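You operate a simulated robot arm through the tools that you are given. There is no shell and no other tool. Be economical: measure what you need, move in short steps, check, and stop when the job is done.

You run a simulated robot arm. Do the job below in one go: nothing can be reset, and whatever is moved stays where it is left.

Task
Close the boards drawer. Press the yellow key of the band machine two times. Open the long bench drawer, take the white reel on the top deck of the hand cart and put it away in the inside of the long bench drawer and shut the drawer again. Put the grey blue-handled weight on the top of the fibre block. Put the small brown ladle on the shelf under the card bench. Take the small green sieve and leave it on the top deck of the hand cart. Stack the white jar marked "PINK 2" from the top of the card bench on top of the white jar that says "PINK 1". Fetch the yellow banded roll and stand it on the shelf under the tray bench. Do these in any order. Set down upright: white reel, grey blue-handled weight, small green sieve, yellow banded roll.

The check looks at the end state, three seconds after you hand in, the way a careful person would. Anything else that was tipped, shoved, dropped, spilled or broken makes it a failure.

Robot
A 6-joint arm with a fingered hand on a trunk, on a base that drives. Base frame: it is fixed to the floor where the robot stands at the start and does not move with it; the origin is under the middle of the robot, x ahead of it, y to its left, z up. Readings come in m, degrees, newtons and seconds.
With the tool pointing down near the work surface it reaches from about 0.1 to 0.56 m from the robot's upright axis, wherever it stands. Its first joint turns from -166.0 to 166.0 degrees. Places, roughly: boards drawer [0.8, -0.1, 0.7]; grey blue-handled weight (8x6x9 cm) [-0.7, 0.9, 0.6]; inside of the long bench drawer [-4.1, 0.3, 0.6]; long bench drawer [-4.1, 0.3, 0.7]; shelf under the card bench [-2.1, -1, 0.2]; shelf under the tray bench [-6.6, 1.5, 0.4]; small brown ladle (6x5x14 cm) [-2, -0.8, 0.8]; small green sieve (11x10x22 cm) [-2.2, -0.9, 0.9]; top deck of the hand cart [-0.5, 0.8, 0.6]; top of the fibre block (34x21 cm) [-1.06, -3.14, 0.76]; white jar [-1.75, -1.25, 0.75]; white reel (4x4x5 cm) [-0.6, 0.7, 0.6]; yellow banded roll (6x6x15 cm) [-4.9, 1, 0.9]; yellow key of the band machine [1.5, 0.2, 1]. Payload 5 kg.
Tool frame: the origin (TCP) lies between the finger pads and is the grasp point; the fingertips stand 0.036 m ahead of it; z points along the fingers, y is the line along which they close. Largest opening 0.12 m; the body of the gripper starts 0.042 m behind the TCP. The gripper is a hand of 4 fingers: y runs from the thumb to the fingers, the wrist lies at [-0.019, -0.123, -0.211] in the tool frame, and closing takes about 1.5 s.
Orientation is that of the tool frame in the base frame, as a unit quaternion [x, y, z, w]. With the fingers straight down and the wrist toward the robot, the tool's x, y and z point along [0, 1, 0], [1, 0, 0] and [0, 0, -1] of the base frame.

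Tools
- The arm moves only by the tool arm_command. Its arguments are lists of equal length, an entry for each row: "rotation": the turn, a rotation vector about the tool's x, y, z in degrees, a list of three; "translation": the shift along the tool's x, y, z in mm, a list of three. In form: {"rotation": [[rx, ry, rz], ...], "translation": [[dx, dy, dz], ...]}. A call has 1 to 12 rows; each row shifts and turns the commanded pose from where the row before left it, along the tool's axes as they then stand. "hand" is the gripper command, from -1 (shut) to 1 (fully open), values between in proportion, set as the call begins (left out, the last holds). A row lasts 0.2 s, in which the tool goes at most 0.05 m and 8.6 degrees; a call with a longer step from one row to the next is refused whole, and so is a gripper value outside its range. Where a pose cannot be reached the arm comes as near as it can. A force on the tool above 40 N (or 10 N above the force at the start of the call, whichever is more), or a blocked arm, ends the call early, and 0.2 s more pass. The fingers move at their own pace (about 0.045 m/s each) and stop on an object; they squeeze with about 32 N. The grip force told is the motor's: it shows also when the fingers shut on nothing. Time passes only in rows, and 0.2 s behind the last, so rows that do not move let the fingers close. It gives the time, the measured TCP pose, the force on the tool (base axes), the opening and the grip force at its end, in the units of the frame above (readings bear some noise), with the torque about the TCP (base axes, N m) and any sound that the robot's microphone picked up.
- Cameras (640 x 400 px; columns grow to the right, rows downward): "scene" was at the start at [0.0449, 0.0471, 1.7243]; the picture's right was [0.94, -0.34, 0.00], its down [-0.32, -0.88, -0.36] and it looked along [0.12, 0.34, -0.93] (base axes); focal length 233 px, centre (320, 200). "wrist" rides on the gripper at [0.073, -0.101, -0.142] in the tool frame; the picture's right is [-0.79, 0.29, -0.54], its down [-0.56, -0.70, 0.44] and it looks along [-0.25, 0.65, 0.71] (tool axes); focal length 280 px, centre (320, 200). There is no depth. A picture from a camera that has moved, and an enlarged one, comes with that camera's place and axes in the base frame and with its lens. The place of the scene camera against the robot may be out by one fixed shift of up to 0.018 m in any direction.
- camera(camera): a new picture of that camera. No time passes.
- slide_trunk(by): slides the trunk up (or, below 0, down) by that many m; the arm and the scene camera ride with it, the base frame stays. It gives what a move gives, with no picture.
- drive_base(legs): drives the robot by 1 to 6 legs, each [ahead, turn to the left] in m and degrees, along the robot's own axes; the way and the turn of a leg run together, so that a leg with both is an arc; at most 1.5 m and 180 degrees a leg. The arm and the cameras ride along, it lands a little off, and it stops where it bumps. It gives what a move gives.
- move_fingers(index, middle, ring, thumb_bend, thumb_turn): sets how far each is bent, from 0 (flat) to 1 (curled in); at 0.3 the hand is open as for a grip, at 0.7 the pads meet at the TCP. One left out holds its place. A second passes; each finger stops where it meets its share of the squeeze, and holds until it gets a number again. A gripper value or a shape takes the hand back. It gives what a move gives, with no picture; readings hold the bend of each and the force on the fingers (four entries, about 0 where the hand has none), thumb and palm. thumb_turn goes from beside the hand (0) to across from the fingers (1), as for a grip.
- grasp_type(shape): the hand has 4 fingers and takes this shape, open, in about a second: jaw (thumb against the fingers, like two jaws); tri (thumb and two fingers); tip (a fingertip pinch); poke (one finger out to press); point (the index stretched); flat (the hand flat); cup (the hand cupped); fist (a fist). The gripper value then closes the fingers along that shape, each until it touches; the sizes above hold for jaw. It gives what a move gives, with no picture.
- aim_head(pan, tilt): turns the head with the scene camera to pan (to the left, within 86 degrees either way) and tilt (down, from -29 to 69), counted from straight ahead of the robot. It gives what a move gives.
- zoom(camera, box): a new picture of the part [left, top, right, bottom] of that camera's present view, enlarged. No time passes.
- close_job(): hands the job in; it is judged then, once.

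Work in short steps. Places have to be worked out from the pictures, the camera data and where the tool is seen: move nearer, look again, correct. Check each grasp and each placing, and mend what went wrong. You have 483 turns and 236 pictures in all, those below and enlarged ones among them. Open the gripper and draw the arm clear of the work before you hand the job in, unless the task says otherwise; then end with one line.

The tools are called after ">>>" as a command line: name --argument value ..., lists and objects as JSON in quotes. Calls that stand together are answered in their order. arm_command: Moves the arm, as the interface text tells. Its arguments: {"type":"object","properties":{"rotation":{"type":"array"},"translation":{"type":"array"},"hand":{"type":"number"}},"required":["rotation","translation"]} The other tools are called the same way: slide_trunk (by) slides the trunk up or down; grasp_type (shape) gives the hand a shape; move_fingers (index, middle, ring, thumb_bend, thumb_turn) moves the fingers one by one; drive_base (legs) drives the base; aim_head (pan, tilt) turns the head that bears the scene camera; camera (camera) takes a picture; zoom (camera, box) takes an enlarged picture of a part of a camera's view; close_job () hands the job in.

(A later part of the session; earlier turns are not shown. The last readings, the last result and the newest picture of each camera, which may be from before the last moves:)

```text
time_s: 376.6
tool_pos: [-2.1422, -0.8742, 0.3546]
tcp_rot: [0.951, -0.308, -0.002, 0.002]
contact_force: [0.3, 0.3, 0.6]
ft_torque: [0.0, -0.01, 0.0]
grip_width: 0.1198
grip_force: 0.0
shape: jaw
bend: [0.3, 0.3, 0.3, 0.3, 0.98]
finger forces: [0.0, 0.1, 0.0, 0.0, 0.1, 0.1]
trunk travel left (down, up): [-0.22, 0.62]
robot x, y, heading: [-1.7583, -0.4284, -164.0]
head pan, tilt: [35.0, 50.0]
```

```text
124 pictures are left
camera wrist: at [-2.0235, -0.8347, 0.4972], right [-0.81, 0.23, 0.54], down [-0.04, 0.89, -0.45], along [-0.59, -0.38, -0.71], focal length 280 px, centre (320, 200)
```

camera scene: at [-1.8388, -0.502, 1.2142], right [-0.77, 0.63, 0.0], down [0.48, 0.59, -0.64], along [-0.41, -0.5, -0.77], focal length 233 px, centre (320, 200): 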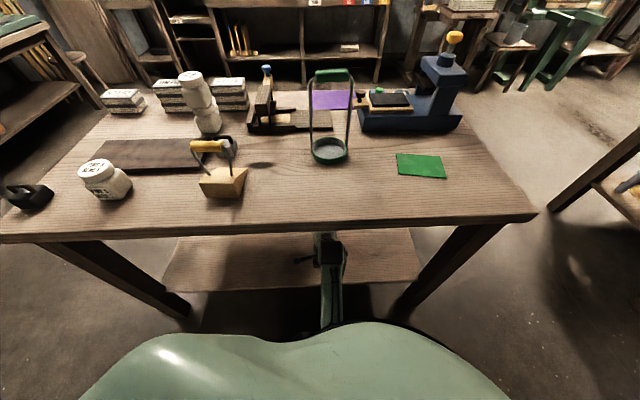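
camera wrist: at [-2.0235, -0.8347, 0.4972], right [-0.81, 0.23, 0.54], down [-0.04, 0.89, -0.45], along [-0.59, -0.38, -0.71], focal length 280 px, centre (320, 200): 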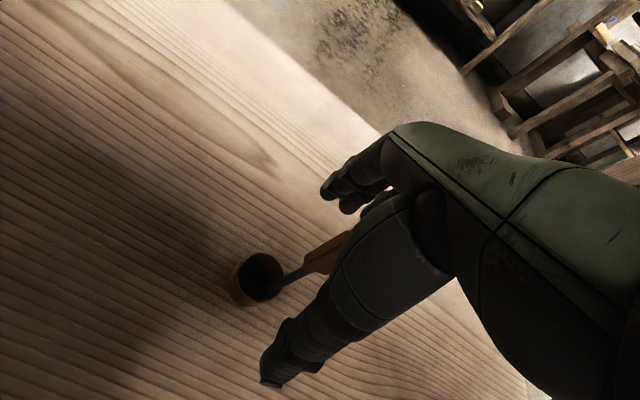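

Ladle stands on the shelf. I slide the hand sideways off the handle, then withdraw outward.

>>> arm_command --rotation '[[0, 0, 0], [0, 0, 0], [0, 0, 0], [0, 0, 0], [0, 0, 0]]' --translation '[[-20, 0, 0], [-20, 0, 0], [-20, 0, 0], [-20, 0, 0], [0, 0, 0]]'

>>> camera --camera "wrist"

```text
time_s: 377.8
tool_pos: [-2.2073, -0.8269, 0.3555]
tcp_rot: [0.951, -0.309, -0.003, 0.002]
contact_force: [0.4, 0.8, 0.7]
ft_torque: [-0.01, -0.01, 0.01]
grip_width: 0.1195
grip_force: 0.1
shape: jaw
bend: [0.3, 0.3, 0.3, 0.3, 0.98]
finger forces: [0.0, 0.1, 0.1, 0.0, 0.0, 0.0]
trunk travel left (down, up): [-0.22, 0.62]
robot x, y, heading: [-1.7579, -0.4291, -164.2]
head pan, tilt: [35.0, 50.0]
```

```text
123 pictures are left
camera wrist: at [-2.0888, -0.7876, 0.4987], right [-0.81, 0.23, 0.54], down [-0.04, 0.89, -0.45], along [-0.59, -0.38, -0.71], focal length 280 px, centre (320, 200)
```

wrist: 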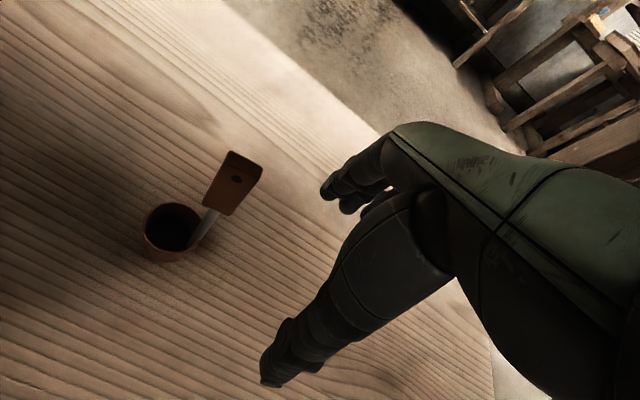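

Hand is clear of the ladle. I withdraw outward and back away.

>>> arm_command --rotation '[[0, 0, 0], [0, 0, 0], [0, 0, 0], [0, 0, 0], [0, 0, 0]]' --translation '[[0, -30, 0], [0, -30, 0], [0, -30, 0], [0, -30, 0], [0, -10, 0]]'

>>> drive_base --legs '[[-0.4, 0]]'

>>> camera --camera "scene"

```text
time_s: 379.0
tool_pos: [-2.1306, -0.7212, 0.3547]
tcp_rot: [0.951, -0.308, -0.003, 0.003]
contact_force: [0.4, 0.1, -0.6]
ft_torque: [0.0, 0.03, 0.02]
grip_width: 0.1196
grip_force: 0.0
shape: jaw
bend: [0.3, 0.3, 0.3, 0.3, 0.98]
finger forces: [0.0, 0.0, 0.0, 0.0, 0.0, 0.0]
trunk travel left (down, up): [-0.22, 0.62]
robot x, y, heading: [-1.7541, -0.4282, -164.2]
head pan, tilt: [35.0, 50.0]
```

```text
time_s: 381.7
tool_pos: [-1.7493, -0.6115, 0.3541]
tcp_rot: [0.95, -0.311, -0.002, 0.002]
contact_force: [0.9, 0.5, 0.7]
ft_torque: [-0.03, -0.04, 0.03]
grip_width: 0.1196
grip_force: 0.1
shape: jaw
bend: [0.3, 0.3, 0.3, 0.3, 0.98]
finger forces: [0.0, 0.0, 0.1, 0.1, 0.0, 0.0]
trunk travel left (down, up): [-0.22, 0.62]
robot x, y, heading: [-1.3674, -0.3215, -164.6]
head pan, tilt: [35.0, 50.0]
```

```text
122 pictures are left
camera scene: at [-1.4543, -0.3939, 1.2143], right [-0.77, 0.64, 0.0], down [0.49, 0.59, -0.64], along [-0.41, -0.5, -0.77], focal length 233 px, centre (320, 200)
```

scene: 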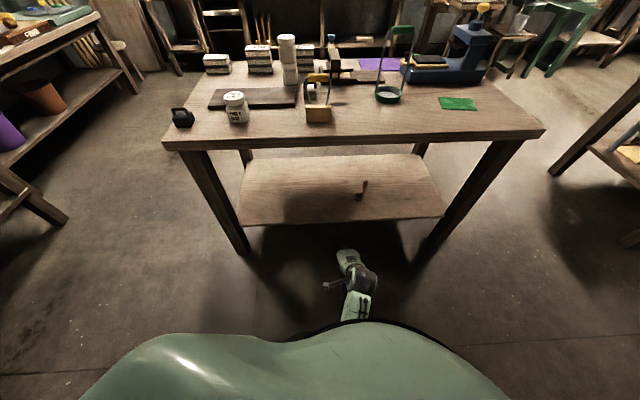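

Ladle is placed well. Now the sieve: I raise the trunk, drive part-way back, then extend and lift the hand above the sieve's handle height.

>>> slide_trunk --by 0.4

>>> slide_trunk --by 0.22

>>> arm_command --rotation '[[0, 0, 0], [0, 0, 0], [0, 0, 0], [0, 0, 0], [0, 0, 0], [0, 0, 0]]' --translation '[[0, 30, 0], [0, 30, 0], [0, 30, -20], [0, 25, -25], [0, 25, -25], [0, 0, -25]]'

>>> drive_base --legs '[[0.25, 0]]'

>>> camera --camera "wrist"

>>> camera --camera "scene"

```text
time_s: 385.5
tool_pos: [-1.7496, -0.6121, 0.7556]
tcp_rot: [0.95, -0.311, -0.001, 0.002]
contact_force: [-0.6, -0.1, -0.6]
ft_torque: [-0.04, 0.02, 0.0]
grip_width: 0.1197
grip_force: 0.0
shape: jaw
bend: [0.3, 0.3, 0.3, 0.3, 0.98]
finger forces: [0.1, 0.0, 0.1, 0.0, 0.0, 0.0]
trunk travel left (down, up): [-0.62, 0.22]
robot x, y, heading: [-1.3747, -0.3224, -164.6]
head pan, tilt: [35.0, 50.0]
```

```text
time_s: 387.9
tool_pos: [-1.7491, -0.6121, 0.9753]
tcp_rot: [0.95, -0.312, -0.002, 0.003]
contact_force: [0.9, 0.0, -0.1]
ft_torque: [-0.01, 0.0, -0.02]
grip_width: 0.1198
grip_force: 0.0
shape: jaw
bend: [0.3, 0.3, 0.3, 0.3, 0.98]
finger forces: [0.0, 0.0, 0.0, 0.1, 0.0, 0.1]
trunk travel left (down, up): [-0.84, 0.0]
robot x, y, heading: [-1.374, -0.3178, -164.5]
head pan, tilt: [35.0, 50.0]
```

```text
time_s: 389.3
tool_pos: [-1.8309, -0.7241, 1.0718]
tcp_rot: [0.95, -0.312, -0.001, 0.003]
contact_force: [-0.4, -1.1, -0.3]
ft_torque: [-0.01, 0.02, 0.0]
grip_width: 0.1197
grip_force: 0.0
shape: jaw
bend: [0.3, 0.3, 0.3, 0.3, 0.98]
finger forces: [0.0, 0.1, 0.0, 0.0, 0.1, 0.0]
trunk travel left (down, up): [-0.84, 0.0]
robot x, y, heading: [-1.3729, -0.3208, -164.5]
head pan, tilt: [35.0, 50.0]
```

```text
time_s: 391.2
tool_pos: [-2.0686, -0.7912, 1.0708]
tcp_rot: [0.951, -0.31, -0.002, 0.003]
contact_force: [0.6, 0.0, 0.3]
ft_torque: [-0.01, 0.01, 0.01]
grip_width: 0.1199
grip_force: 0.2
shape: jaw
bend: [0.3, 0.3, 0.3, 0.3, 0.98]
finger forces: [0.1, 0.0, 0.0, 0.0, 0.0, 0.0]
trunk travel left (down, up): [-0.84, 0.0]
robot x, y, heading: [-1.6161, -0.3861, -164.5]
head pan, tilt: [35.0, 50.0]
```

```text
121 pictures are left
camera wrist: at [-1.9501, -0.7534, 1.2138], right [-0.8, 0.24, 0.55], down [-0.04, 0.89, -0.45], along [-0.59, -0.38, -0.71], focal length 280 px, centre (320, 200)
```

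wrist: 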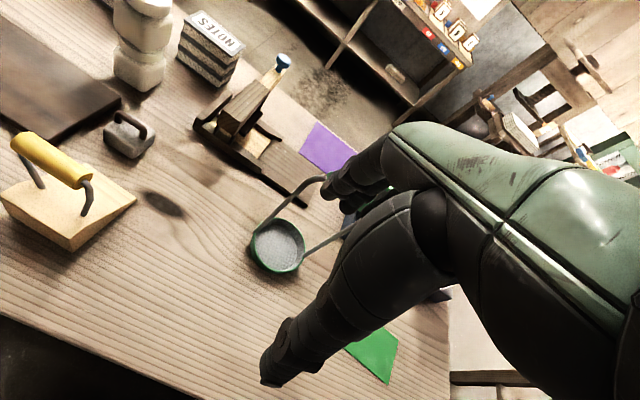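

```text
120 pictures are left
camera scene: at [-1.6941, -0.4606, 1.8343], right [-0.77, 0.64, 0.0], down [0.49, 0.59, -0.64], along [-0.41, -0.5, -0.77], focal length 233 px, centre (320, 200)
```

scene: 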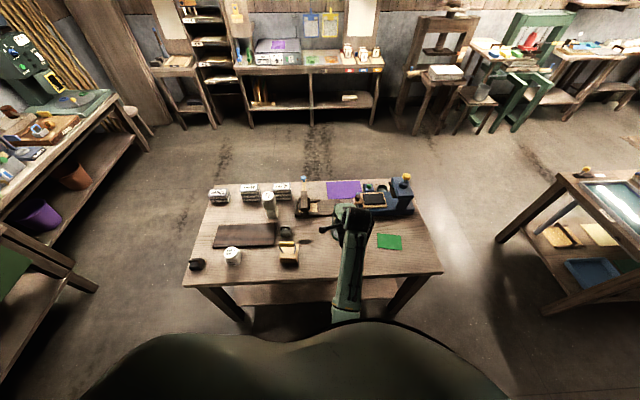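

Sieve centre ≈(-2.187,-0.888), handle bar along the bench. I drive 0.13 m and shift over it.

>>> drive_base --legs '[[0.13, 0]]'

>>> camera --camera "wrist"

```text
time_s: 392.6
tool_pos: [-2.1948, -0.8263, 1.0712]
tcp_rot: [0.95, -0.311, -0.002, 0.003]
contact_force: [0.2, -0.3, 0.2]
ft_torque: [-0.02, 0.03, -0.02]
grip_width: 0.1197
grip_force: 0.1
shape: jaw
bend: [0.3, 0.3, 0.3, 0.3, 0.98]
finger forces: [0.1, 0.0, 0.0, 0.1, 0.1, 0.0]
trunk travel left (down, up): [-0.84, 0.0]
robot x, y, heading: [-1.7393, -0.4221, -164.5]
head pan, tilt: [35.0, 50.0]
```

```text
119 pictures are left
camera wrist: at [-2.0757, -0.7881, 1.2139], right [-0.8, 0.24, 0.55], down [-0.04, 0.89, -0.45], along [-0.59, -0.38, -0.71], focal length 280 px, centre (320, 200)
```

wrist: 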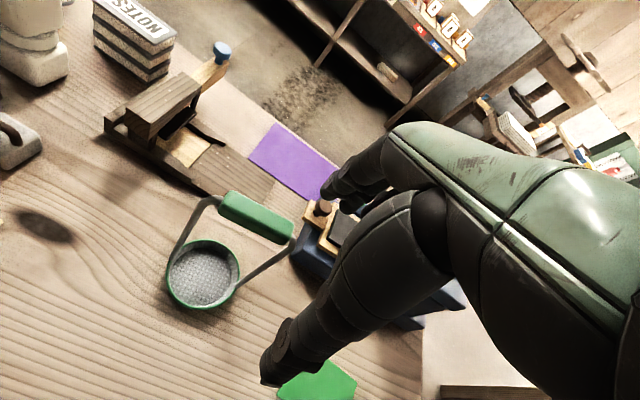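

I shift (+45,+44) mm and descend to the green grip.

>>> arm_command --rotation '[[0, 0, 0], [0, 0, 0], [0, 0, 0], [0, 0, 0], [0, 0, 0], [0, 0, 0], [0, 0, 0], [0, 0, 0]]' --translation '[[23, 22, 0], [22, 22, 0], [0, 0, 0], [0, 0, 20], [0, 0, 20], [0, 0, 20], [0, 0, 20], [0, 0, 0]]'

>>> camera --camera "wrist"

```text
time_s: 394.4
tool_pos: [-2.1868, -0.8891, 0.9897]
tcp_rot: [0.95, -0.312, -0.001, 0.002]
contact_force: [-0.8, 0.1, 0.0]
ft_torque: [0.03, -0.01, 0.02]
grip_width: 0.1197
grip_force: 0.1
shape: jaw
bend: [0.3, 0.3, 0.3, 0.3, 0.98]
finger forces: [0.1, 0.0, 0.0, 0.0, 0.0, 0.0]
trunk travel left (down, up): [-0.84, 0.0]
robot x, y, heading: [-1.7382, -0.423, -164.4]
head pan, tilt: [35.0, 50.0]
```

```text
118 pictures are left
camera wrist: at [-2.0666, -0.8507, 1.1327], right [-0.81, 0.24, 0.54], down [-0.04, 0.89, -0.45], along [-0.59, -0.38, -0.71], focal length 280 px, centre (320, 200)
```

wrist: 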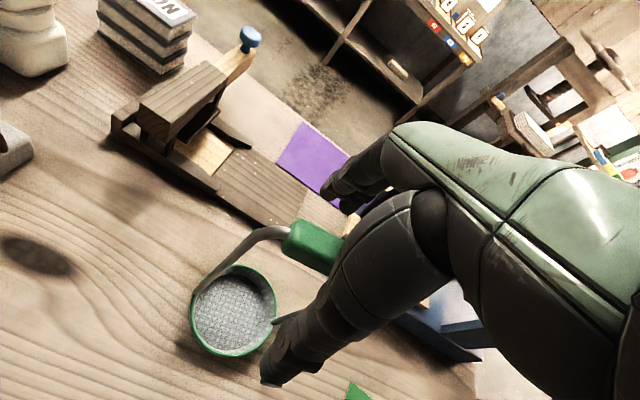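

Bar lies between fingers; I lower 6 mm and close.

>>> arm_command --rotation '[[0, 0, 0], [0, 0, 0]]' --translation '[[0, 0, 6], [0, 0, 0]]'

>>> arm_command --rotation '[[0, 0, 0], [0, 0, 0], [0, 0, 0], [0, 0, 0], [0, 0, 0], [0, 0, 0], [0, 0, 0], [0, 0, 0]]' --translation '[[0, 0, 0], [0, 0, 0], [0, 0, 0], [0, 0, 0], [0, 0, 0], [0, 0, 0], [0, 0, 0], [0, 0, 0]]' --hand -1

>>> arm_command --rotation '[[0, 0, 0], [0, 0, 0], [0, 0, 0], [0, 0, 0]]' --translation '[[0, 0, -15], [0, 0, -20], [0, 0, -20], [0, 0, 0]]'

>>> camera --camera "wrist"

```text
time_s: 395.0
tool_pos: [-2.1865, -0.8898, 0.9845]
tcp_rot: [0.951, -0.31, -0.001, 0.002]
contact_force: [-0.1, 0.6, -0.5]
ft_torque: [0.01, 0.01, 0.02]
grip_width: 0.1195
grip_force: 0.0
shape: jaw
bend: [0.3, 0.3, 0.3, 0.3, 0.98]
finger forces: [0.0, 0.0, 0.1, 0.1, 0.0, 0.0]
trunk travel left (down, up): [-0.84, 0.0]
robot x, y, heading: [-1.7422, -0.4194, -164.3]
head pan, tilt: [35.0, 50.0]
```

```text
time_s: 396.8
tool_pos: [-2.1845, -0.8885, 0.9844]
tcp_rot: [0.951, -0.31, -0.001, 0.002]
contact_force: [2.0, 0.1, -0.1]
ft_torque: [-0.01, 0.0, -0.02]
grip_width: 0.0009
grip_force: 32.2
shape: jaw
bend: [0.71, 0.7, 0.7, 0.74, 1.0]
finger forces: [6.9, 1.5, 1.9, 0.1, 8.8, 0.1]
trunk travel left (down, up): [-0.84, 0.0]
robot x, y, heading: [-1.7415, -0.4228, -164.5]
head pan, tilt: [35.0, 50.0]
```

```text
time_s: 397.8
tool_pos: [-2.1845, -0.8881, 1.0395]
tcp_rot: [0.951, -0.31, -0.001, 0.003]
contact_force: [1.2, -0.2, -1.5]
ft_torque: [-0.01, -0.01, -0.01]
grip_width: 0.0017
grip_force: 31.6
shape: jaw
bend: [0.71, 0.7, 0.7, 0.75, 1.0]
finger forces: [6.9, 1.5, 2.3, 0.0, 8.9, 0.0]
trunk travel left (down, up): [-0.84, 0.0]
robot x, y, heading: [-1.7376, -0.4241, -164.5]
head pan, tilt: [35.0, 50.0]
```

```text
117 pictures are left
camera wrist: at [-2.066, -0.8499, 1.1827], right [-0.81, 0.24, 0.54], down [-0.04, 0.89, -0.45], along [-0.59, -0.38, -0.71], focal length 280 px, centre (320, 200)
```

wrist: 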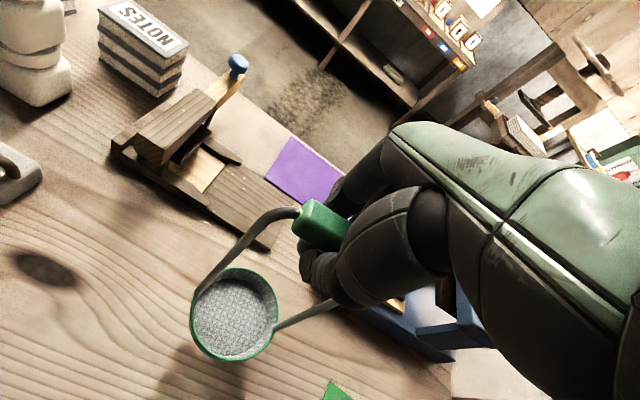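

Sieve lifted, hanging from the closed fingers. I back off, turn right, and go to the cart's left side as before.

>>> drive_base --legs '[[-0.4, 0], [0, -139], [0.72, 0], [0, -25]]'

>>> aim_head --pan 20 --tilt 55

>>> camera --camera "scene"

>>> camera --camera "wrist"

```text
time_s: 412.6
tool_pos: [-0.6737, 0.8552, 1.0399]
tcp_rot: [0.17, 0.985, 0.003, 0.001]
contact_force: [0.9, 0.2, -1.5]
ft_torque: [-0.02, 0.0, 0.01]
grip_width: 0.0017
grip_force: 31.9
shape: jaw
bend: [0.71, 0.7, 0.7, 0.75, 1.0]
finger forces: [4.9, 0.8, 2.3, 0.0, 5.9, 0.0]
trunk travel left (down, up): [-0.84, 0.0]
robot x, y, heading: [-0.969, 0.2812, 32.0]
head pan, tilt: [35.0, 50.0]
```

```text
time_s: 413.4
tool_pos: [-0.6734, 0.8548, 1.0392]
tcp_rot: [0.171, 0.985, 0.003, 0.001]
contact_force: [0.9, 0.3, -1.5]
ft_torque: [-0.03, -0.01, -0.02]
grip_width: 0.0015
grip_force: 32.2
shape: jaw
bend: [0.71, 0.7, 0.7, 0.75, 1.0]
finger forces: [4.8, 0.9, 2.4, 0.0, 6.0, 0.1]
trunk travel left (down, up): [-0.84, 0.0]
robot x, y, heading: [-0.9687, 0.2784, 31.9]
head pan, tilt: [20.0, 55.0]
```

```text
116 pictures are left
camera scene: at [-0.9009, 0.3476, 1.8278], right [0.79, -0.61, 0.0], down [-0.5, -0.65, -0.57], along [0.35, 0.45, -0.82], focal length 233 px, centre (320, 200)
```

scene: 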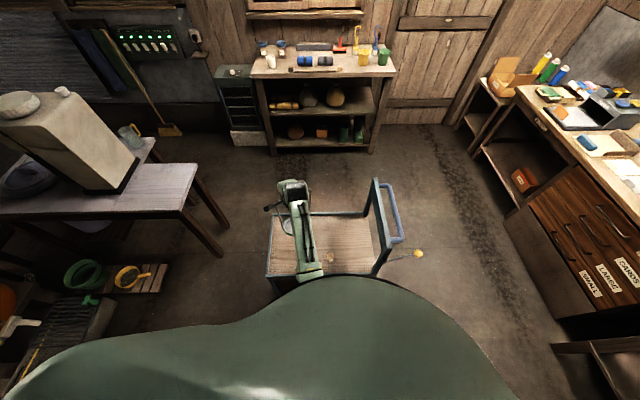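

```text
115 pictures are left
camera wrist: at [-0.7747, 0.7819, 1.1826], right [0.84, 0.0, 0.54], down [0.29, -0.85, -0.45], along [0.46, 0.53, -0.71], focal length 280 px, centre (320, 200)
```

wrist: 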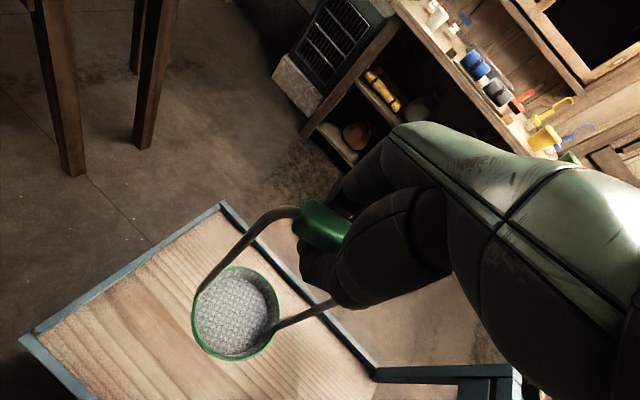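

Sieve hangs over the deck's far-left region, clear of the reel. I lower the trunk 0.25.

>>> slide_trunk --by -0.25

>>> camera --camera "wrist"

>>> zoom --camera "scene" --box '[240, 160, 420, 300]'

```text
time_s: 416.0
tool_pos: [-0.6725, 0.854, 0.788]
tcp_rot: [0.171, 0.985, 0.003, 0.0]
contact_force: [0.0, -0.6, -1.3]
ft_torque: [0.0, -0.02, -0.01]
grip_width: 0.0014
grip_force: 31.7
shape: jaw
bend: [0.71, 0.7, 0.7, 0.75, 1.0]
finger forces: [4.9, 0.7, 2.4, 0.1, 5.9, 0.1]
trunk travel left (down, up): [-0.59, 0.25]
robot x, y, heading: [-0.9641, 0.2775, 31.9]
head pan, tilt: [20.0, 55.0]
```

```text
114 pictures are left
camera wrist: at [-0.7748, 0.7819, 0.9327], right [0.84, 0.0, 0.54], down [0.29, -0.85, -0.45], along [0.46, 0.53, -0.71], focal length 280 px, centre (320, 200)
```

wrist: 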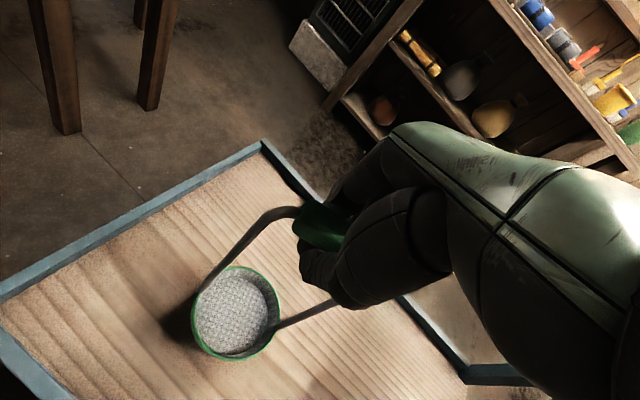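

```text
2.86 times, centred on (330, 230) of scene
camera zoom: at [-0.901, 0.3476, 1.5778], right [0.79, -0.61, 0.0], down [-0.5, -0.65, -0.57], along [0.35, 0.45, -0.82], focal length 667 px, centre (291, 114)
```

zoom: 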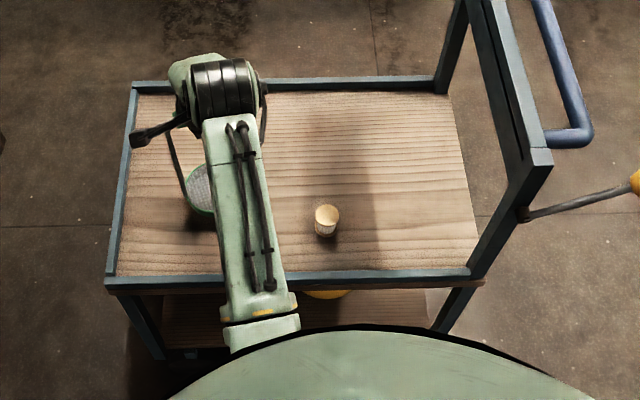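

Close above the deck. I lower in 3 mm steps to contact.

>>> arm_command --rotation '[[0, 0, 0], [0, 0, 0], [0, 0, 0], [0, 0, 0], [0, 0, 0], [0, 0, 0]]' --translation '[[0, 0, 4], [0, 0, 4], [0, 0, 3], [0, 0, 3], [0, 0, 2], [0, 0, 0]]'

```text
time_s: 417.4
tool_pos: [-0.6732, 0.8547, 0.7745]
tcp_rot: [0.17, 0.985, 0.002, 0.001]
contact_force: [-0.3, 0.5, -1.8]
ft_torque: [0.02, -0.03, -0.03]
grip_width: 0.0013
grip_force: 32.1
shape: jaw
bend: [0.71, 0.7, 0.7, 0.75, 1.0]
finger forces: [4.8, 0.8, 2.4, 0.0, 6.1, 0.1]
trunk travel left (down, up): [-0.59, 0.25]
robot x, y, heading: [-0.9647, 0.2814, 32.1]
head pan, tilt: [20.0, 55.0]
```

>>> arm_command --rotation '[[0, 0, 0], [0, 0, 0], [0, 0, 0], [0, 0, 0], [0, 0, 0], [0, 0, 0]]' --translation '[[0, 0, 3], [0, 0, 3], [0, 0, 2], [0, 0, 2], [0, 0, 2], [0, 0, 0]]'

>>> camera --camera "wrist"

```text
time_s: 418.8
tool_pos: [-0.673, 0.854, 0.7618]
tcp_rot: [0.17, 0.985, 0.002, 0.0]
contact_force: [0.1, 0.7, -1.0]
ft_torque: [-0.01, 0.01, 0.01]
grip_width: 0.0015
grip_force: 31.6
shape: jaw
bend: [0.71, 0.7, 0.7, 0.75, 1.0]
finger forces: [4.9, 0.8, 2.3, 0.1, 6.0, 0.1]
trunk travel left (down, up): [-0.59, 0.25]
robot x, y, heading: [-0.9717, 0.276, 32.0]
head pan, tilt: [20.0, 55.0]
```

```text
112 pictures are left
camera wrist: at [-0.7747, 0.7821, 0.9049], right [0.84, 0.0, 0.54], down [0.29, -0.85, -0.45], along [0.46, 0.53, -0.71], focal length 280 px, centre (320, 200)
```

wrist: 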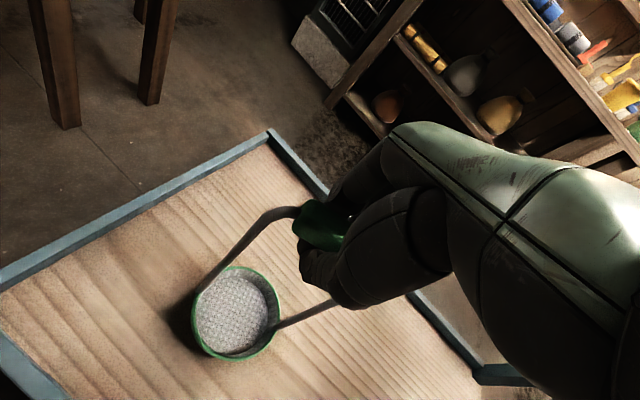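

No contact yet; continue down.

>>> arm_command --rotation '[[0, 0, 0], [0, 0, 0], [0, 0, 0], [0, 0, 0], [0, 0, 0], [0, 0, 0], [0, 0, 0]]' --translation '[[0, 0, 2], [0, 0, 2], [0, 0, 2], [0, 0, 2], [0, 0, 2], [0, 0, 2], [0, 0, 0]]'

```text
time_s: 420.4
tool_pos: [-0.6717, 0.8537, 0.7492]
tcp_rot: [0.17, 0.985, 0.002, 0.001]
contact_force: [-0.8, -0.4, -0.2]
ft_torque: [-0.02, 0.01, -0.03]
grip_width: 0.0013
grip_force: 31.7
shape: jaw
bend: [0.71, 0.7, 0.7, 0.75, 1.0]
finger forces: [1.7, 0.0, 0.6, 0.0, 2.2, 0.0]
trunk travel left (down, up): [-0.59, 0.25]
robot x, y, heading: [-0.9676, 0.2787, 32.0]
head pan, tilt: [20.0, 55.0]
```

Finger loads dropped: the sieve rests on the deck. I open and check.

>>> arm_command --rotation '[[0, 0, 0], [0, 0, 0], [0, 0, 0], [0, 0, 0], [0, 0, 0], [0, 0, 0], [0, 0, 0], [0, 0, 0]]' --translation '[[0, 0, 0], [0, 0, 0], [0, 0, 0], [0, 0, 0], [0, 0, 0], [0, 0, 0], [0, 0, 0], [0, 0, 0]]' --hand 1

>>> slide_trunk --by 0.12

>>> camera --camera "wrist"

```text
time_s: 422.2
tool_pos: [-0.6729, 0.8529, 0.7489]
tcp_rot: [0.171, 0.985, 0.003, 0.001]
contact_force: [-0.9, 0.7, -1.1]
ft_torque: [-0.03, 0.01, -0.03]
grip_width: 0.1197
grip_force: 0.0
shape: jaw
bend: [0.3, 0.3, 0.3, 0.3, 0.98]
finger forces: [0.0, 0.0, 0.1, 0.1, 0.0, 0.1]
trunk travel left (down, up): [-0.59, 0.25]
robot x, y, heading: [-0.9659, 0.2806, 32.1]
head pan, tilt: [20.0, 55.0]
```

```text
time_s: 423.7
tool_pos: [-0.6727, 0.8541, 0.8697]
tcp_rot: [0.17, 0.985, 0.002, 0.001]
contact_force: [-0.4, 0.8, -0.4]
ft_torque: [-0.02, 0.0, 0.02]
grip_width: 0.1196
grip_force: 0.0
shape: jaw
bend: [0.3, 0.3, 0.3, 0.3, 0.98]
finger forces: [0.1, 0.0, 0.0, 0.1, 0.0, 0.1]
trunk travel left (down, up): [-0.71, 0.13]
robot x, y, heading: [-0.9661, 0.2805, 32.1]
head pan, tilt: [20.0, 55.0]
```

```text
111 pictures are left
camera wrist: at [-0.7748, 0.782, 1.0125], right [0.84, 0.0, 0.54], down [0.29, -0.85, -0.45], along [0.46, 0.53, -0.71], focal length 280 px, centre (320, 200)
```

wrist: 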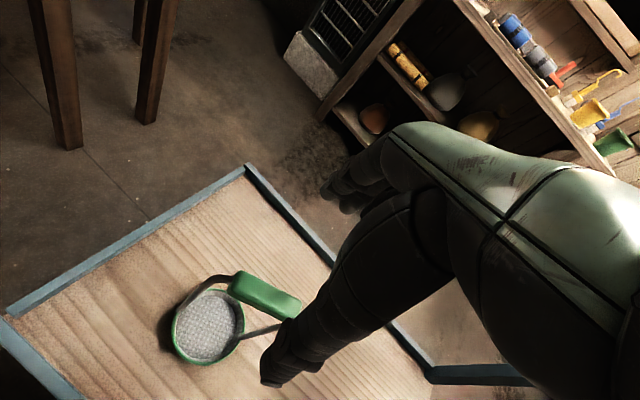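

Sieve stands upright on the deck. Now to the long bench drawer: I raise the arm, turn west and look.

>>> slide_trunk --by 0.13

>>> drive_base --legs '[[-0.15, 0], [0, 149], [1.2, 0]]'

>>> aim_head --pan 0 --tilt 22

>>> camera --camera "scene"

```text
time_s: 425.2
tool_pos: [-0.6731, 0.854, 0.9988]
tcp_rot: [0.171, 0.985, 0.002, 0.001]
contact_force: [0.6, 0.0, 0.4]
ft_torque: [-0.02, 0.0, 0.0]
grip_width: 0.1197
grip_force: 0.1
shape: jaw
bend: [0.3, 0.3, 0.3, 0.3, 0.98]
finger forces: [0.0, 0.1, 0.0, 0.0, 0.1, 0.1]
trunk travel left (down, up): [-0.84, 0.0]
robot x, y, heading: [-0.9663, 0.2758, 32.1]
head pan, tilt: [20.0, 55.0]
```

```text
time_s: 440.2
tool_pos: [-2.8341, -0.1535, 0.9988]
tcp_rot: [0.904, -0.428, -0.001, 0.002]
contact_force: [0.0, 0.4, -0.6]
ft_torque: [0.02, -0.01, 0.0]
grip_width: 0.1194
grip_force: 0.2
shape: jaw
bend: [0.3, 0.3, 0.3, 0.3, 0.98]
finger forces: [0.0, 0.0, 0.0, 0.0, 0.0, 0.0]
trunk travel left (down, up): [-0.84, 0.0]
robot x, y, heading: [-2.2868, 0.1858, -178.9]
head pan, tilt: [20.0, 55.0]
```

```text
time_s: 441.2
tool_pos: [-2.8352, -0.1537, 1.0002]
tcp_rot: [0.904, -0.428, -0.001, 0.002]
contact_force: [0.9, 0.2, 1.1]
ft_torque: [-0.03, 0.01, 0.02]
grip_width: 0.1195
grip_force: 0.0
shape: jaw
bend: [0.3, 0.3, 0.3, 0.3, 0.98]
finger forces: [0.1, 0.0, 0.0, 0.0, 0.1, 0.0]
trunk travel left (down, up): [-0.84, 0.0]
robot x, y, heading: [-2.2863, 0.1895, -178.9]
head pan, tilt: [0.0, 22.0]
```

```text
110 pictures are left
camera scene: at [-2.4134, 0.178, 1.8765], right [-0.02, 1.0, 0.0], down [0.38, 0.01, -0.93], along [-0.93, -0.02, -0.38], focal length 233 px, centre (320, 200)
```

scene: 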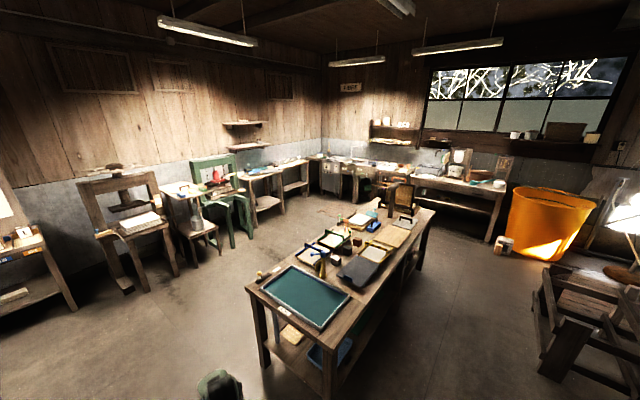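

The long bench's drawer should be on its far (SW) side. I drive round the near end through the gap.

>>> drive_base --legs '[[0, 30], [0.6, 0], [0, 19.1], [1.17, 0], [0, -78.7], [1.0, 0]]'

>>> drive_base --legs '[[0, -110]]'

>>> aim_head --pan 10 --tilt 40

>>> camera --camera "scene"

```text
time_s: 463.1
tool_pos: [-5.0729, -0.6057, 0.999]
tcp_rot: [0.773, -0.634, -0.002, 0.001]
contact_force: [1.0, -0.4, 0.3]
ft_torque: [-0.01, 0.0, -0.01]
grip_width: 0.1196
grip_force: 0.0
shape: jaw
bend: [0.3, 0.3, 0.3, 0.3, 0.98]
finger forces: [0.0, 0.1, 0.0, 0.0, 0.1, 0.0]
trunk travel left (down, up): [-0.84, 0.0]
robot x, y, heading: [-4.4319, -0.5624, 153.1]
head pan, tilt: [0.0, 22.0]
```

```text
time_s: 468.9
tool_pos: [-4.2674, 0.0617, 0.9997]
tcp_rot: [0.063, 0.998, 0.002, 0.001]
contact_force: [-0.6, -0.3, 0.1]
ft_torque: [-0.02, 0.02, 0.0]
grip_width: 0.1195
grip_force: 0.1
shape: jaw
bend: [0.3, 0.3, 0.3, 0.3, 0.98]
finger forces: [0.0, 0.0, 0.1, 0.1, 0.0, 0.0]
trunk travel left (down, up): [-0.84, 0.0]
robot x, y, heading: [-4.4271, -0.5599, 44.8]
head pan, tilt: [0.0, 22.0]
```

```text
time_s: 469.7
tool_pos: [-4.2671, 0.0613, 0.9996]
tcp_rot: [0.062, 0.998, 0.003, 0.001]
contact_force: [-0.7, -0.7, -0.3]
ft_torque: [-0.02, -0.04, -0.02]
grip_width: 0.1196
grip_force: 0.0
shape: jaw
bend: [0.3, 0.3, 0.3, 0.3, 0.98]
finger forces: [0.0, 0.1, 0.0, 0.0, 0.1, 0.0]
trunk travel left (down, up): [-0.84, 0.0]
robot x, y, heading: [-4.4287, -0.5657, 44.7]
head pan, tilt: [10.0, 40.0]
```

```text
109 pictures are left
camera scene: at [-4.3626, -0.4785, 1.8485], right [0.82, -0.58, 0.0], down [-0.37, -0.52, -0.77], along [0.44, 0.62, -0.64], focal length 233 px, centre (320, 200)
```

scene: 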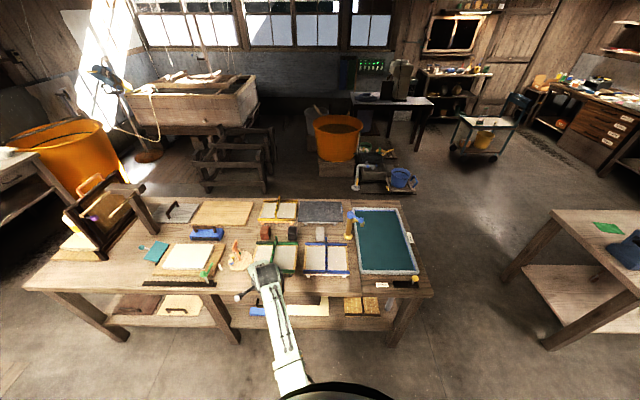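

I enlarge the bench's front side.

>>> zoom --camera "scene" --box '[20, 230, 240, 370]'

>>> zoom --camera "scene" --box '[220, 230, 440, 370]'

```text
2.86 times, centred on (130, 300) of scene
camera zoom: at [-4.3626, -0.4785, 1.8485], right [0.82, -0.58, 0.0], down [-0.37, -0.52, -0.77], along [0.44, 0.62, -0.64], focal length 667 px, centre (863, -86)
```

zoom: 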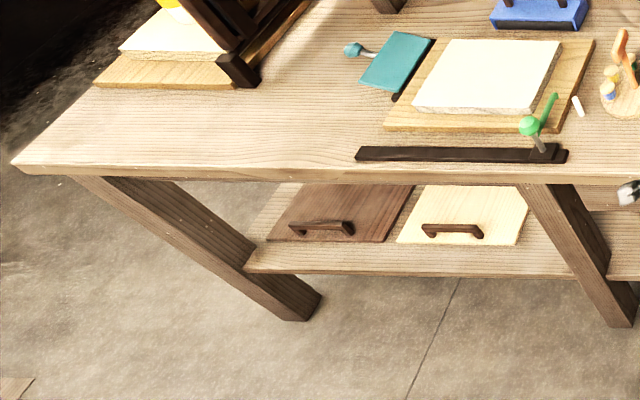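

```text
2.86 times, centred on (330, 300) of scene
camera zoom: at [-4.3626, -0.4785, 1.8485], right [0.82, -0.58, 0.0], down [-0.37, -0.52, -0.77], along [0.44, 0.62, -0.64], focal length 667 px, centre (291, -86)
```

zoom: 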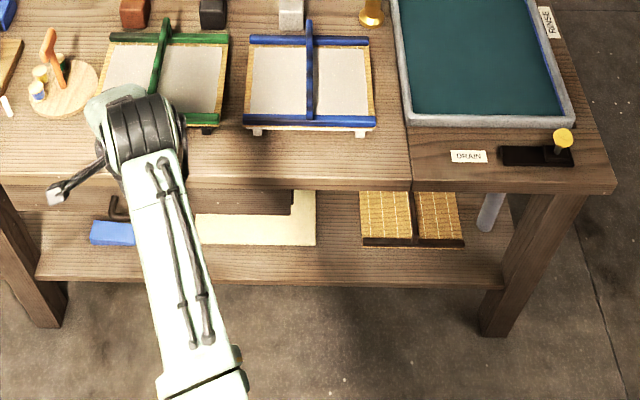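

I don't see the drawer front from above. I back off and lower the trunk to look under the top edge.

>>> drive_base --legs '[[-0.4, 0]]'

>>> slide_trunk --by -0.4

>>> slide_trunk --by -0.3

>>> aim_head --pan 10 --tilt 25

>>> camera --camera "scene"

```text
time_s: 472.4
tool_pos: [-4.5527, -0.2199, 0.9996]
tcp_rot: [0.061, 0.998, 0.003, 0.0]
contact_force: [0.2, 0.2, -0.9]
ft_torque: [-0.01, 0.0, 0.01]
grip_width: 0.1198
grip_force: 0.0
shape: jaw
bend: [0.3, 0.3, 0.3, 0.3, 0.98]
finger forces: [0.0, 0.0, 0.0, 0.0, 0.0, 0.0]
trunk travel left (down, up): [-0.84, 0.0]
robot x, y, heading: [-4.7155, -0.8455, 44.6]
head pan, tilt: [10.0, 40.0]
```

```text
time_s: 476.2
tool_pos: [-4.553, -0.221, 0.6]
tcp_rot: [0.061, 0.998, 0.003, 0.0]
contact_force: [0.0, 0.0, 0.5]
ft_torque: [-0.01, -0.01, 0.01]
grip_width: 0.1197
grip_force: 0.0
shape: jaw
bend: [0.3, 0.3, 0.3, 0.3, 0.98]
finger forces: [0.0, 0.0, 0.0, 0.0, 0.0, 0.0]
trunk travel left (down, up): [-0.44, 0.4]
robot x, y, heading: [-4.7169, -0.8454, 44.8]
head pan, tilt: [10.0, 40.0]
```

```text
time_s: 479.2
tool_pos: [-4.5525, -0.2203, 0.2994]
tcp_rot: [0.06, 0.998, 0.002, 0.001]
contact_force: [0.0, 0.0, -0.6]
ft_torque: [0.02, -0.01, 0.03]
grip_width: 0.1197
grip_force: 0.1
shape: jaw
bend: [0.3, 0.3, 0.3, 0.3, 0.98]
finger forces: [0.1, 0.0, 0.0, 0.0, 0.0, 0.0]
trunk travel left (down, up): [-0.14, 0.7]
robot x, y, heading: [-4.7155, -0.8445, 45.2]
head pan, tilt: [10.0, 40.0]
```

```text
time_s: 480.0
tool_pos: [-4.5538, -0.2224, 0.3002]
tcp_rot: [0.061, 0.998, 0.003, 0.0]
contact_force: [0.2, 1.0, -0.7]
ft_torque: [0.04, -0.02, 0.0]
grip_width: 0.1197
grip_force: 0.2
shape: jaw
bend: [0.3, 0.3, 0.3, 0.3, 0.98]
finger forces: [0.0, 0.0, 0.0, 0.0, 0.0, 0.0]
trunk travel left (down, up): [-0.14, 0.7]
robot x, y, heading: [-4.7179, -0.847, 44.8]
head pan, tilt: [10.0, 25.0]
```

```text
106 pictures are left
camera scene: at [-4.6435, -0.7543, 1.1717], right [0.82, -0.58, 0.0], down [-0.24, -0.35, -0.91], along [0.52, 0.74, -0.42], focal length 233 px, centre (320, 200)
```

scene: 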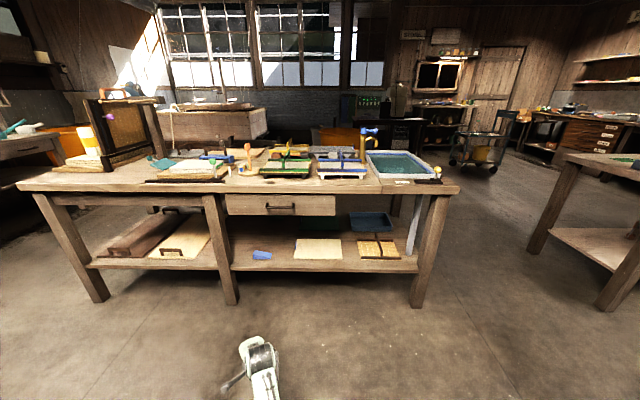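

The drawer is there, under the top, with a bar handle. I enlarge.

>>> zoom --camera "scene" --box '[210, 170, 350, 240]'

```text
4.57 times, centred on (280, 205) of scene
camera zoom: at [-4.6435, -0.7543, 1.1717], right [0.82, -0.58, 0.0], down [-0.24, -0.35, -0.91], along [0.52, 0.74, -0.42], focal length 1067 px, centre (503, 177)
```

zoom: 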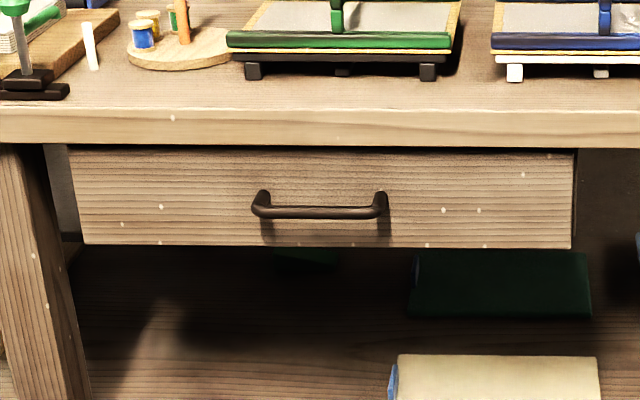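

Drawer front is ~0.5 m wide, handle centred, facing heading ≈55° inward. I raise to handle height, yaw the tool parallel to the robot, pitch it forward and square up.

>>> slide_trunk --by 0.39

>>> arm_command --rotation '[[0, 0, 7.6], [0, 0, 7.6], [0, 0, 7.6], [0, 0, 7.6], [0, 0, 7.6], [-7, 0, 0], [-7, 0, 0], [-7, 0, 0], [-7, 0, 0], [-7, 0, 0], [-7, 0, 0], [-7, 0, 0]]' --translation '[[0, 0, 0], [0, 0, 0], [0, 0, 0], [0, 0, 0], [0, 0, 0], [0, 0, 0], [0, 0, 0], [0, 0, 0], [0, 0, 0], [0, 0, 0], [0, 0, 0], [0, 0, 0]]'

>>> drive_base --legs '[[0, 10]]'

>>> aim_head --pan 5 --tilt 30

>>> camera --camera "wrist"

>>> camera --camera "scene"

```text
time_s: 483.8
tool_pos: [-4.5527, -0.221, 0.6899]
tcp_rot: [0.061, 0.998, 0.003, 0.0]
contact_force: [0.2, 0.1, 1.0]
ft_torque: [0.03, -0.02, 0.02]
grip_width: 0.1197
grip_force: 0.0
shape: jaw
bend: [0.3, 0.3, 0.3, 0.3, 0.98]
finger forces: [0.0, 0.0, 0.0, 0.0, 0.1, 0.0]
trunk travel left (down, up): [-0.53, 0.31]
robot x, y, heading: [-4.713, -0.8393, 45.0]
head pan, tilt: [10.0, 25.0]
```

```text
time_s: 486.4
tool_pos: [-4.5528, -0.2202, 0.6904]
tcp_rot: [0.347, 0.84, 0.387, 0.157]
contact_force: [0.7, 0.0, -0.1]
ft_torque: [0.02, 0.03, -0.01]
grip_width: 0.1196
grip_force: 0.1
shape: jaw
bend: [0.3, 0.3, 0.3, 0.3, 0.98]
finger forces: [0.0, 0.1, 0.0, 0.0, 0.0, 0.0]
trunk travel left (down, up): [-0.53, 0.31]
robot x, y, heading: [-4.7137, -0.8431, 44.9]
head pan, tilt: [10.0, 25.0]
```

```text
time_s: 487.5
tool_pos: [-4.6635, -0.2018, 0.6885]
tcp_rot: [0.273, 0.866, 0.399, 0.124]
contact_force: [-0.7, 0.8, 0.1]
ft_torque: [0.01, -0.04, -0.01]
grip_width: 0.1195
grip_force: 0.1
shape: jaw
bend: [0.3, 0.3, 0.3, 0.3, 0.98]
finger forces: [0.1, 0.0, 0.0, 0.0, 0.0, 0.1]
trunk travel left (down, up): [-0.53, 0.31]
robot x, y, heading: [-4.7148, -0.8451, 54.9]
head pan, tilt: [10.0, 25.0]
```

```text
time_s: 488.2
tool_pos: [-4.6657, -0.2025, 0.6896]
tcp_rot: [0.273, 0.867, 0.398, 0.124]
contact_force: [-0.3, -0.5, 0.4]
ft_torque: [-0.02, 0.01, -0.01]
grip_width: 0.1197
grip_force: 0.1
shape: jaw
bend: [0.3, 0.3, 0.3, 0.3, 0.98]
finger forces: [0.1, 0.1, 0.1, 0.1, 0.0, 0.0]
trunk travel left (down, up): [-0.53, 0.31]
robot x, y, heading: [-4.7132, -0.8447, 54.8]
head pan, tilt: [5.0, 30.0]
```

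```text
104 pictures are left
camera wrist: at [-4.8231, -0.3037, 0.7073], right [0.52, -0.64, 0.57], down [0.39, -0.42, -0.82], along [0.76, 0.65, 0.03], focal length 280 px, centre (320, 200)
```

wrist: 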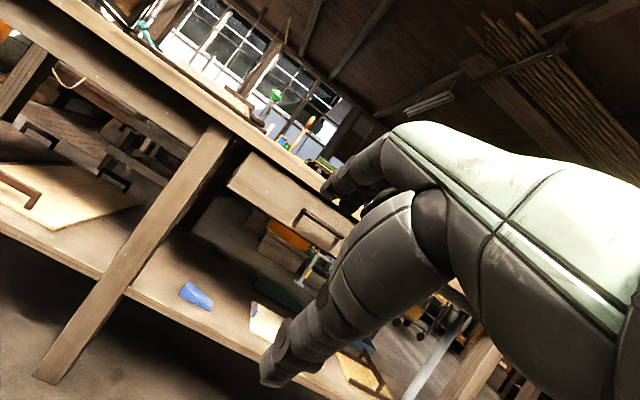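

```text
103 pictures are left
camera scene: at [-4.6553, -0.7479, 1.5538], right [0.86, -0.5, 0.0], down [-0.25, -0.43, -0.87], along [0.44, 0.75, -0.5], focal length 233 px, centre (320, 200)
```

scene: 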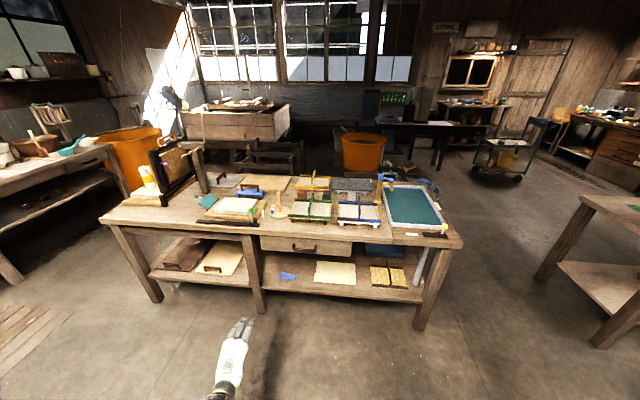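

Handle at ≈(-4.255, 0.124, 0.68). I level the tool more (pitch ~13°), half-open the hand, and move the base to line up 10 cm short.

>>> arm_command --rotation '[[-7, 0, 0], [-7, 0, 0], [-7, 0, 0], [-7, 0, 0], [0, 0, 0]]' --translation '[[0, 0, 0], [0, 0, 0], [0, 0, 0], [0, 0, 0], [0, 0, 0]]' --hand 0.4

>>> drive_base --legs '[[0, -20], [0.39, 0], [0, 20]]'

>>> camera --camera "wrist"

>>> camera --camera "scene"

```text
time_s: 489.4
tool_pos: [-4.6637, -0.2025, 0.6911]
tcp_rot: [0.235, 0.744, 0.597, 0.185]
contact_force: [-0.2, -0.6, 0.2]
ft_torque: [0.01, 0.01, 0.02]
grip_width: 0.0843
grip_force: 0.0
shape: jaw
bend: [0.27, 0.37, 0.35, 0.59, 0.99]
finger forces: [0.1, 0.0, 0.0, 0.0, 0.0, 0.1]
trunk travel left (down, up): [-0.53, 0.31]
robot x, y, heading: [-4.715, -0.8438, 54.8]
head pan, tilt: [5.0, 30.0]
```

```text
time_s: 494.5
tool_pos: [-4.3553, 0.0216, 0.6895]
tcp_rot: [0.231, 0.746, 0.597, 0.183]
contact_force: [-0.2, -0.9, -0.7]
ft_torque: [-0.02, 0.04, -0.02]
grip_width: 0.084
grip_force: 0.0
shape: jaw
bend: [0.27, 0.37, 0.35, 0.59, 0.99]
finger forces: [0.0, 0.1, 0.0, 0.0, 0.0, 0.1]
trunk travel left (down, up): [-0.53, 0.31]
robot x, y, heading: [-4.3974, -0.6257, 55.3]
head pan, tilt: [5.0, 30.0]
```

```text
102 pictures are left
camera wrist: at [-4.5057, -0.0722, 0.6239], right [0.39, -0.83, 0.4], down [0.62, -0.09, -0.78], along [0.68, 0.55, 0.48], focal length 280 px, centre (320, 200)
```

wrist: 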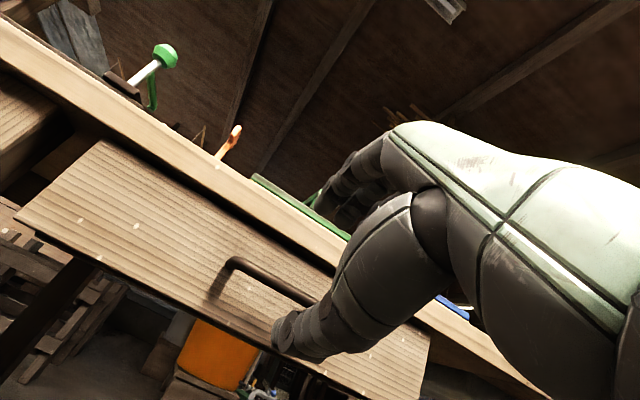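

```text
101 pictures are left
camera scene: at [-4.3412, -0.5254, 1.5538], right [0.87, -0.49, 0.0], down [-0.25, -0.43, -0.87], along [0.43, 0.75, -0.5], focal length 233 px, centre (320, 200)
```

scene: 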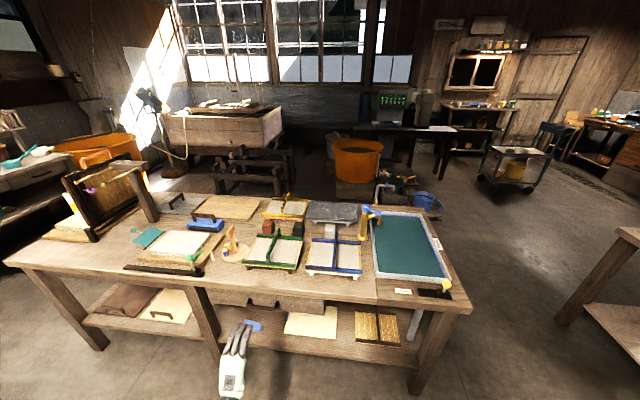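

Handle z≈0.68; I advance 9 cm with a 23 mm shift right, then check.

>>> arm_command --rotation '[[0, 0, 0], [0, 0, 0], [0, 0, 0], [0, 0, 0], [0, 0, 0]]' --translation '[[-8, 4, 22], [-8, 4, 22], [-7, 4, 22], [0, 4, 22], [0, 0, 0]]'

>>> camera --camera "wrist"

>>> zoom --camera "scene" --box '[180, 270, 320, 370]'

```text
time_s: 495.7
tool_pos: [-4.2875, 0.0687, 0.7098]
tcp_rot: [0.232, 0.746, 0.597, 0.184]
contact_force: [-0.3, -0.3, 1.0]
ft_torque: [0.02, 0.0, 0.0]
grip_width: 0.0842
grip_force: 0.1
shape: jaw
bend: [0.27, 0.37, 0.35, 0.59, 0.99]
finger forces: [0.0, 0.0, 0.0, 0.0, 0.1, 0.1]
out of reach, approached as far as the arm can: row 2, 3, 4
trunk travel left (down, up): [-0.53, 0.31]
robot x, y, heading: [-4.4, -0.6232, 55.4]
head pan, tilt: [5.0, 30.0]
```

```text
100 pictures are left
camera wrist: at [-4.4375, -0.0241, 0.6427], right [0.39, -0.83, 0.4], down [0.62, -0.09, -0.78], along [0.68, 0.55, 0.48], focal length 280 px, centre (320, 200)
```

wrist: 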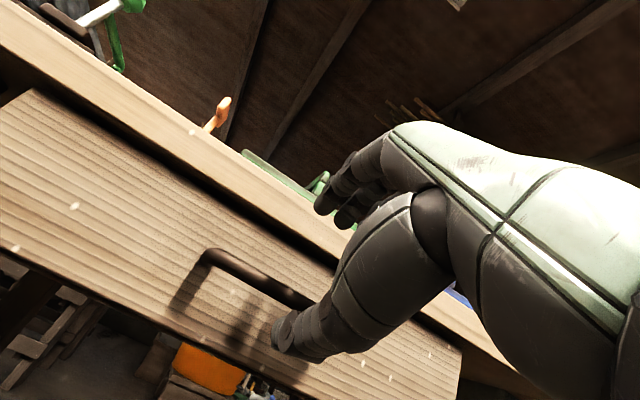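

```text
4.00 times, centred on (250, 320) of scene
camera zoom: at [-4.341, -0.5255, 1.5538], right [0.87, -0.49, 0.0], down [-0.25, -0.43, -0.87], along [0.43, 0.75, -0.5], focal length 934 px, centre (600, -280)
```

zoom: 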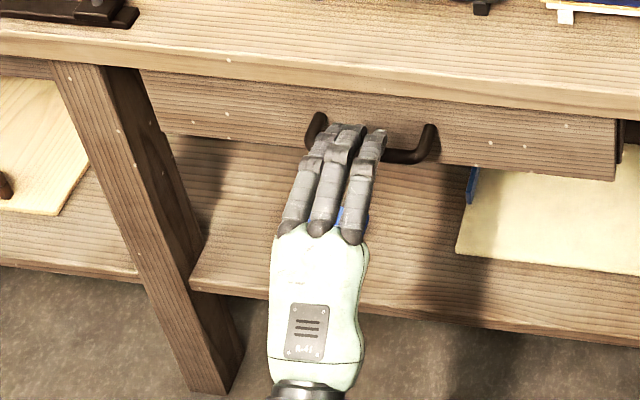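

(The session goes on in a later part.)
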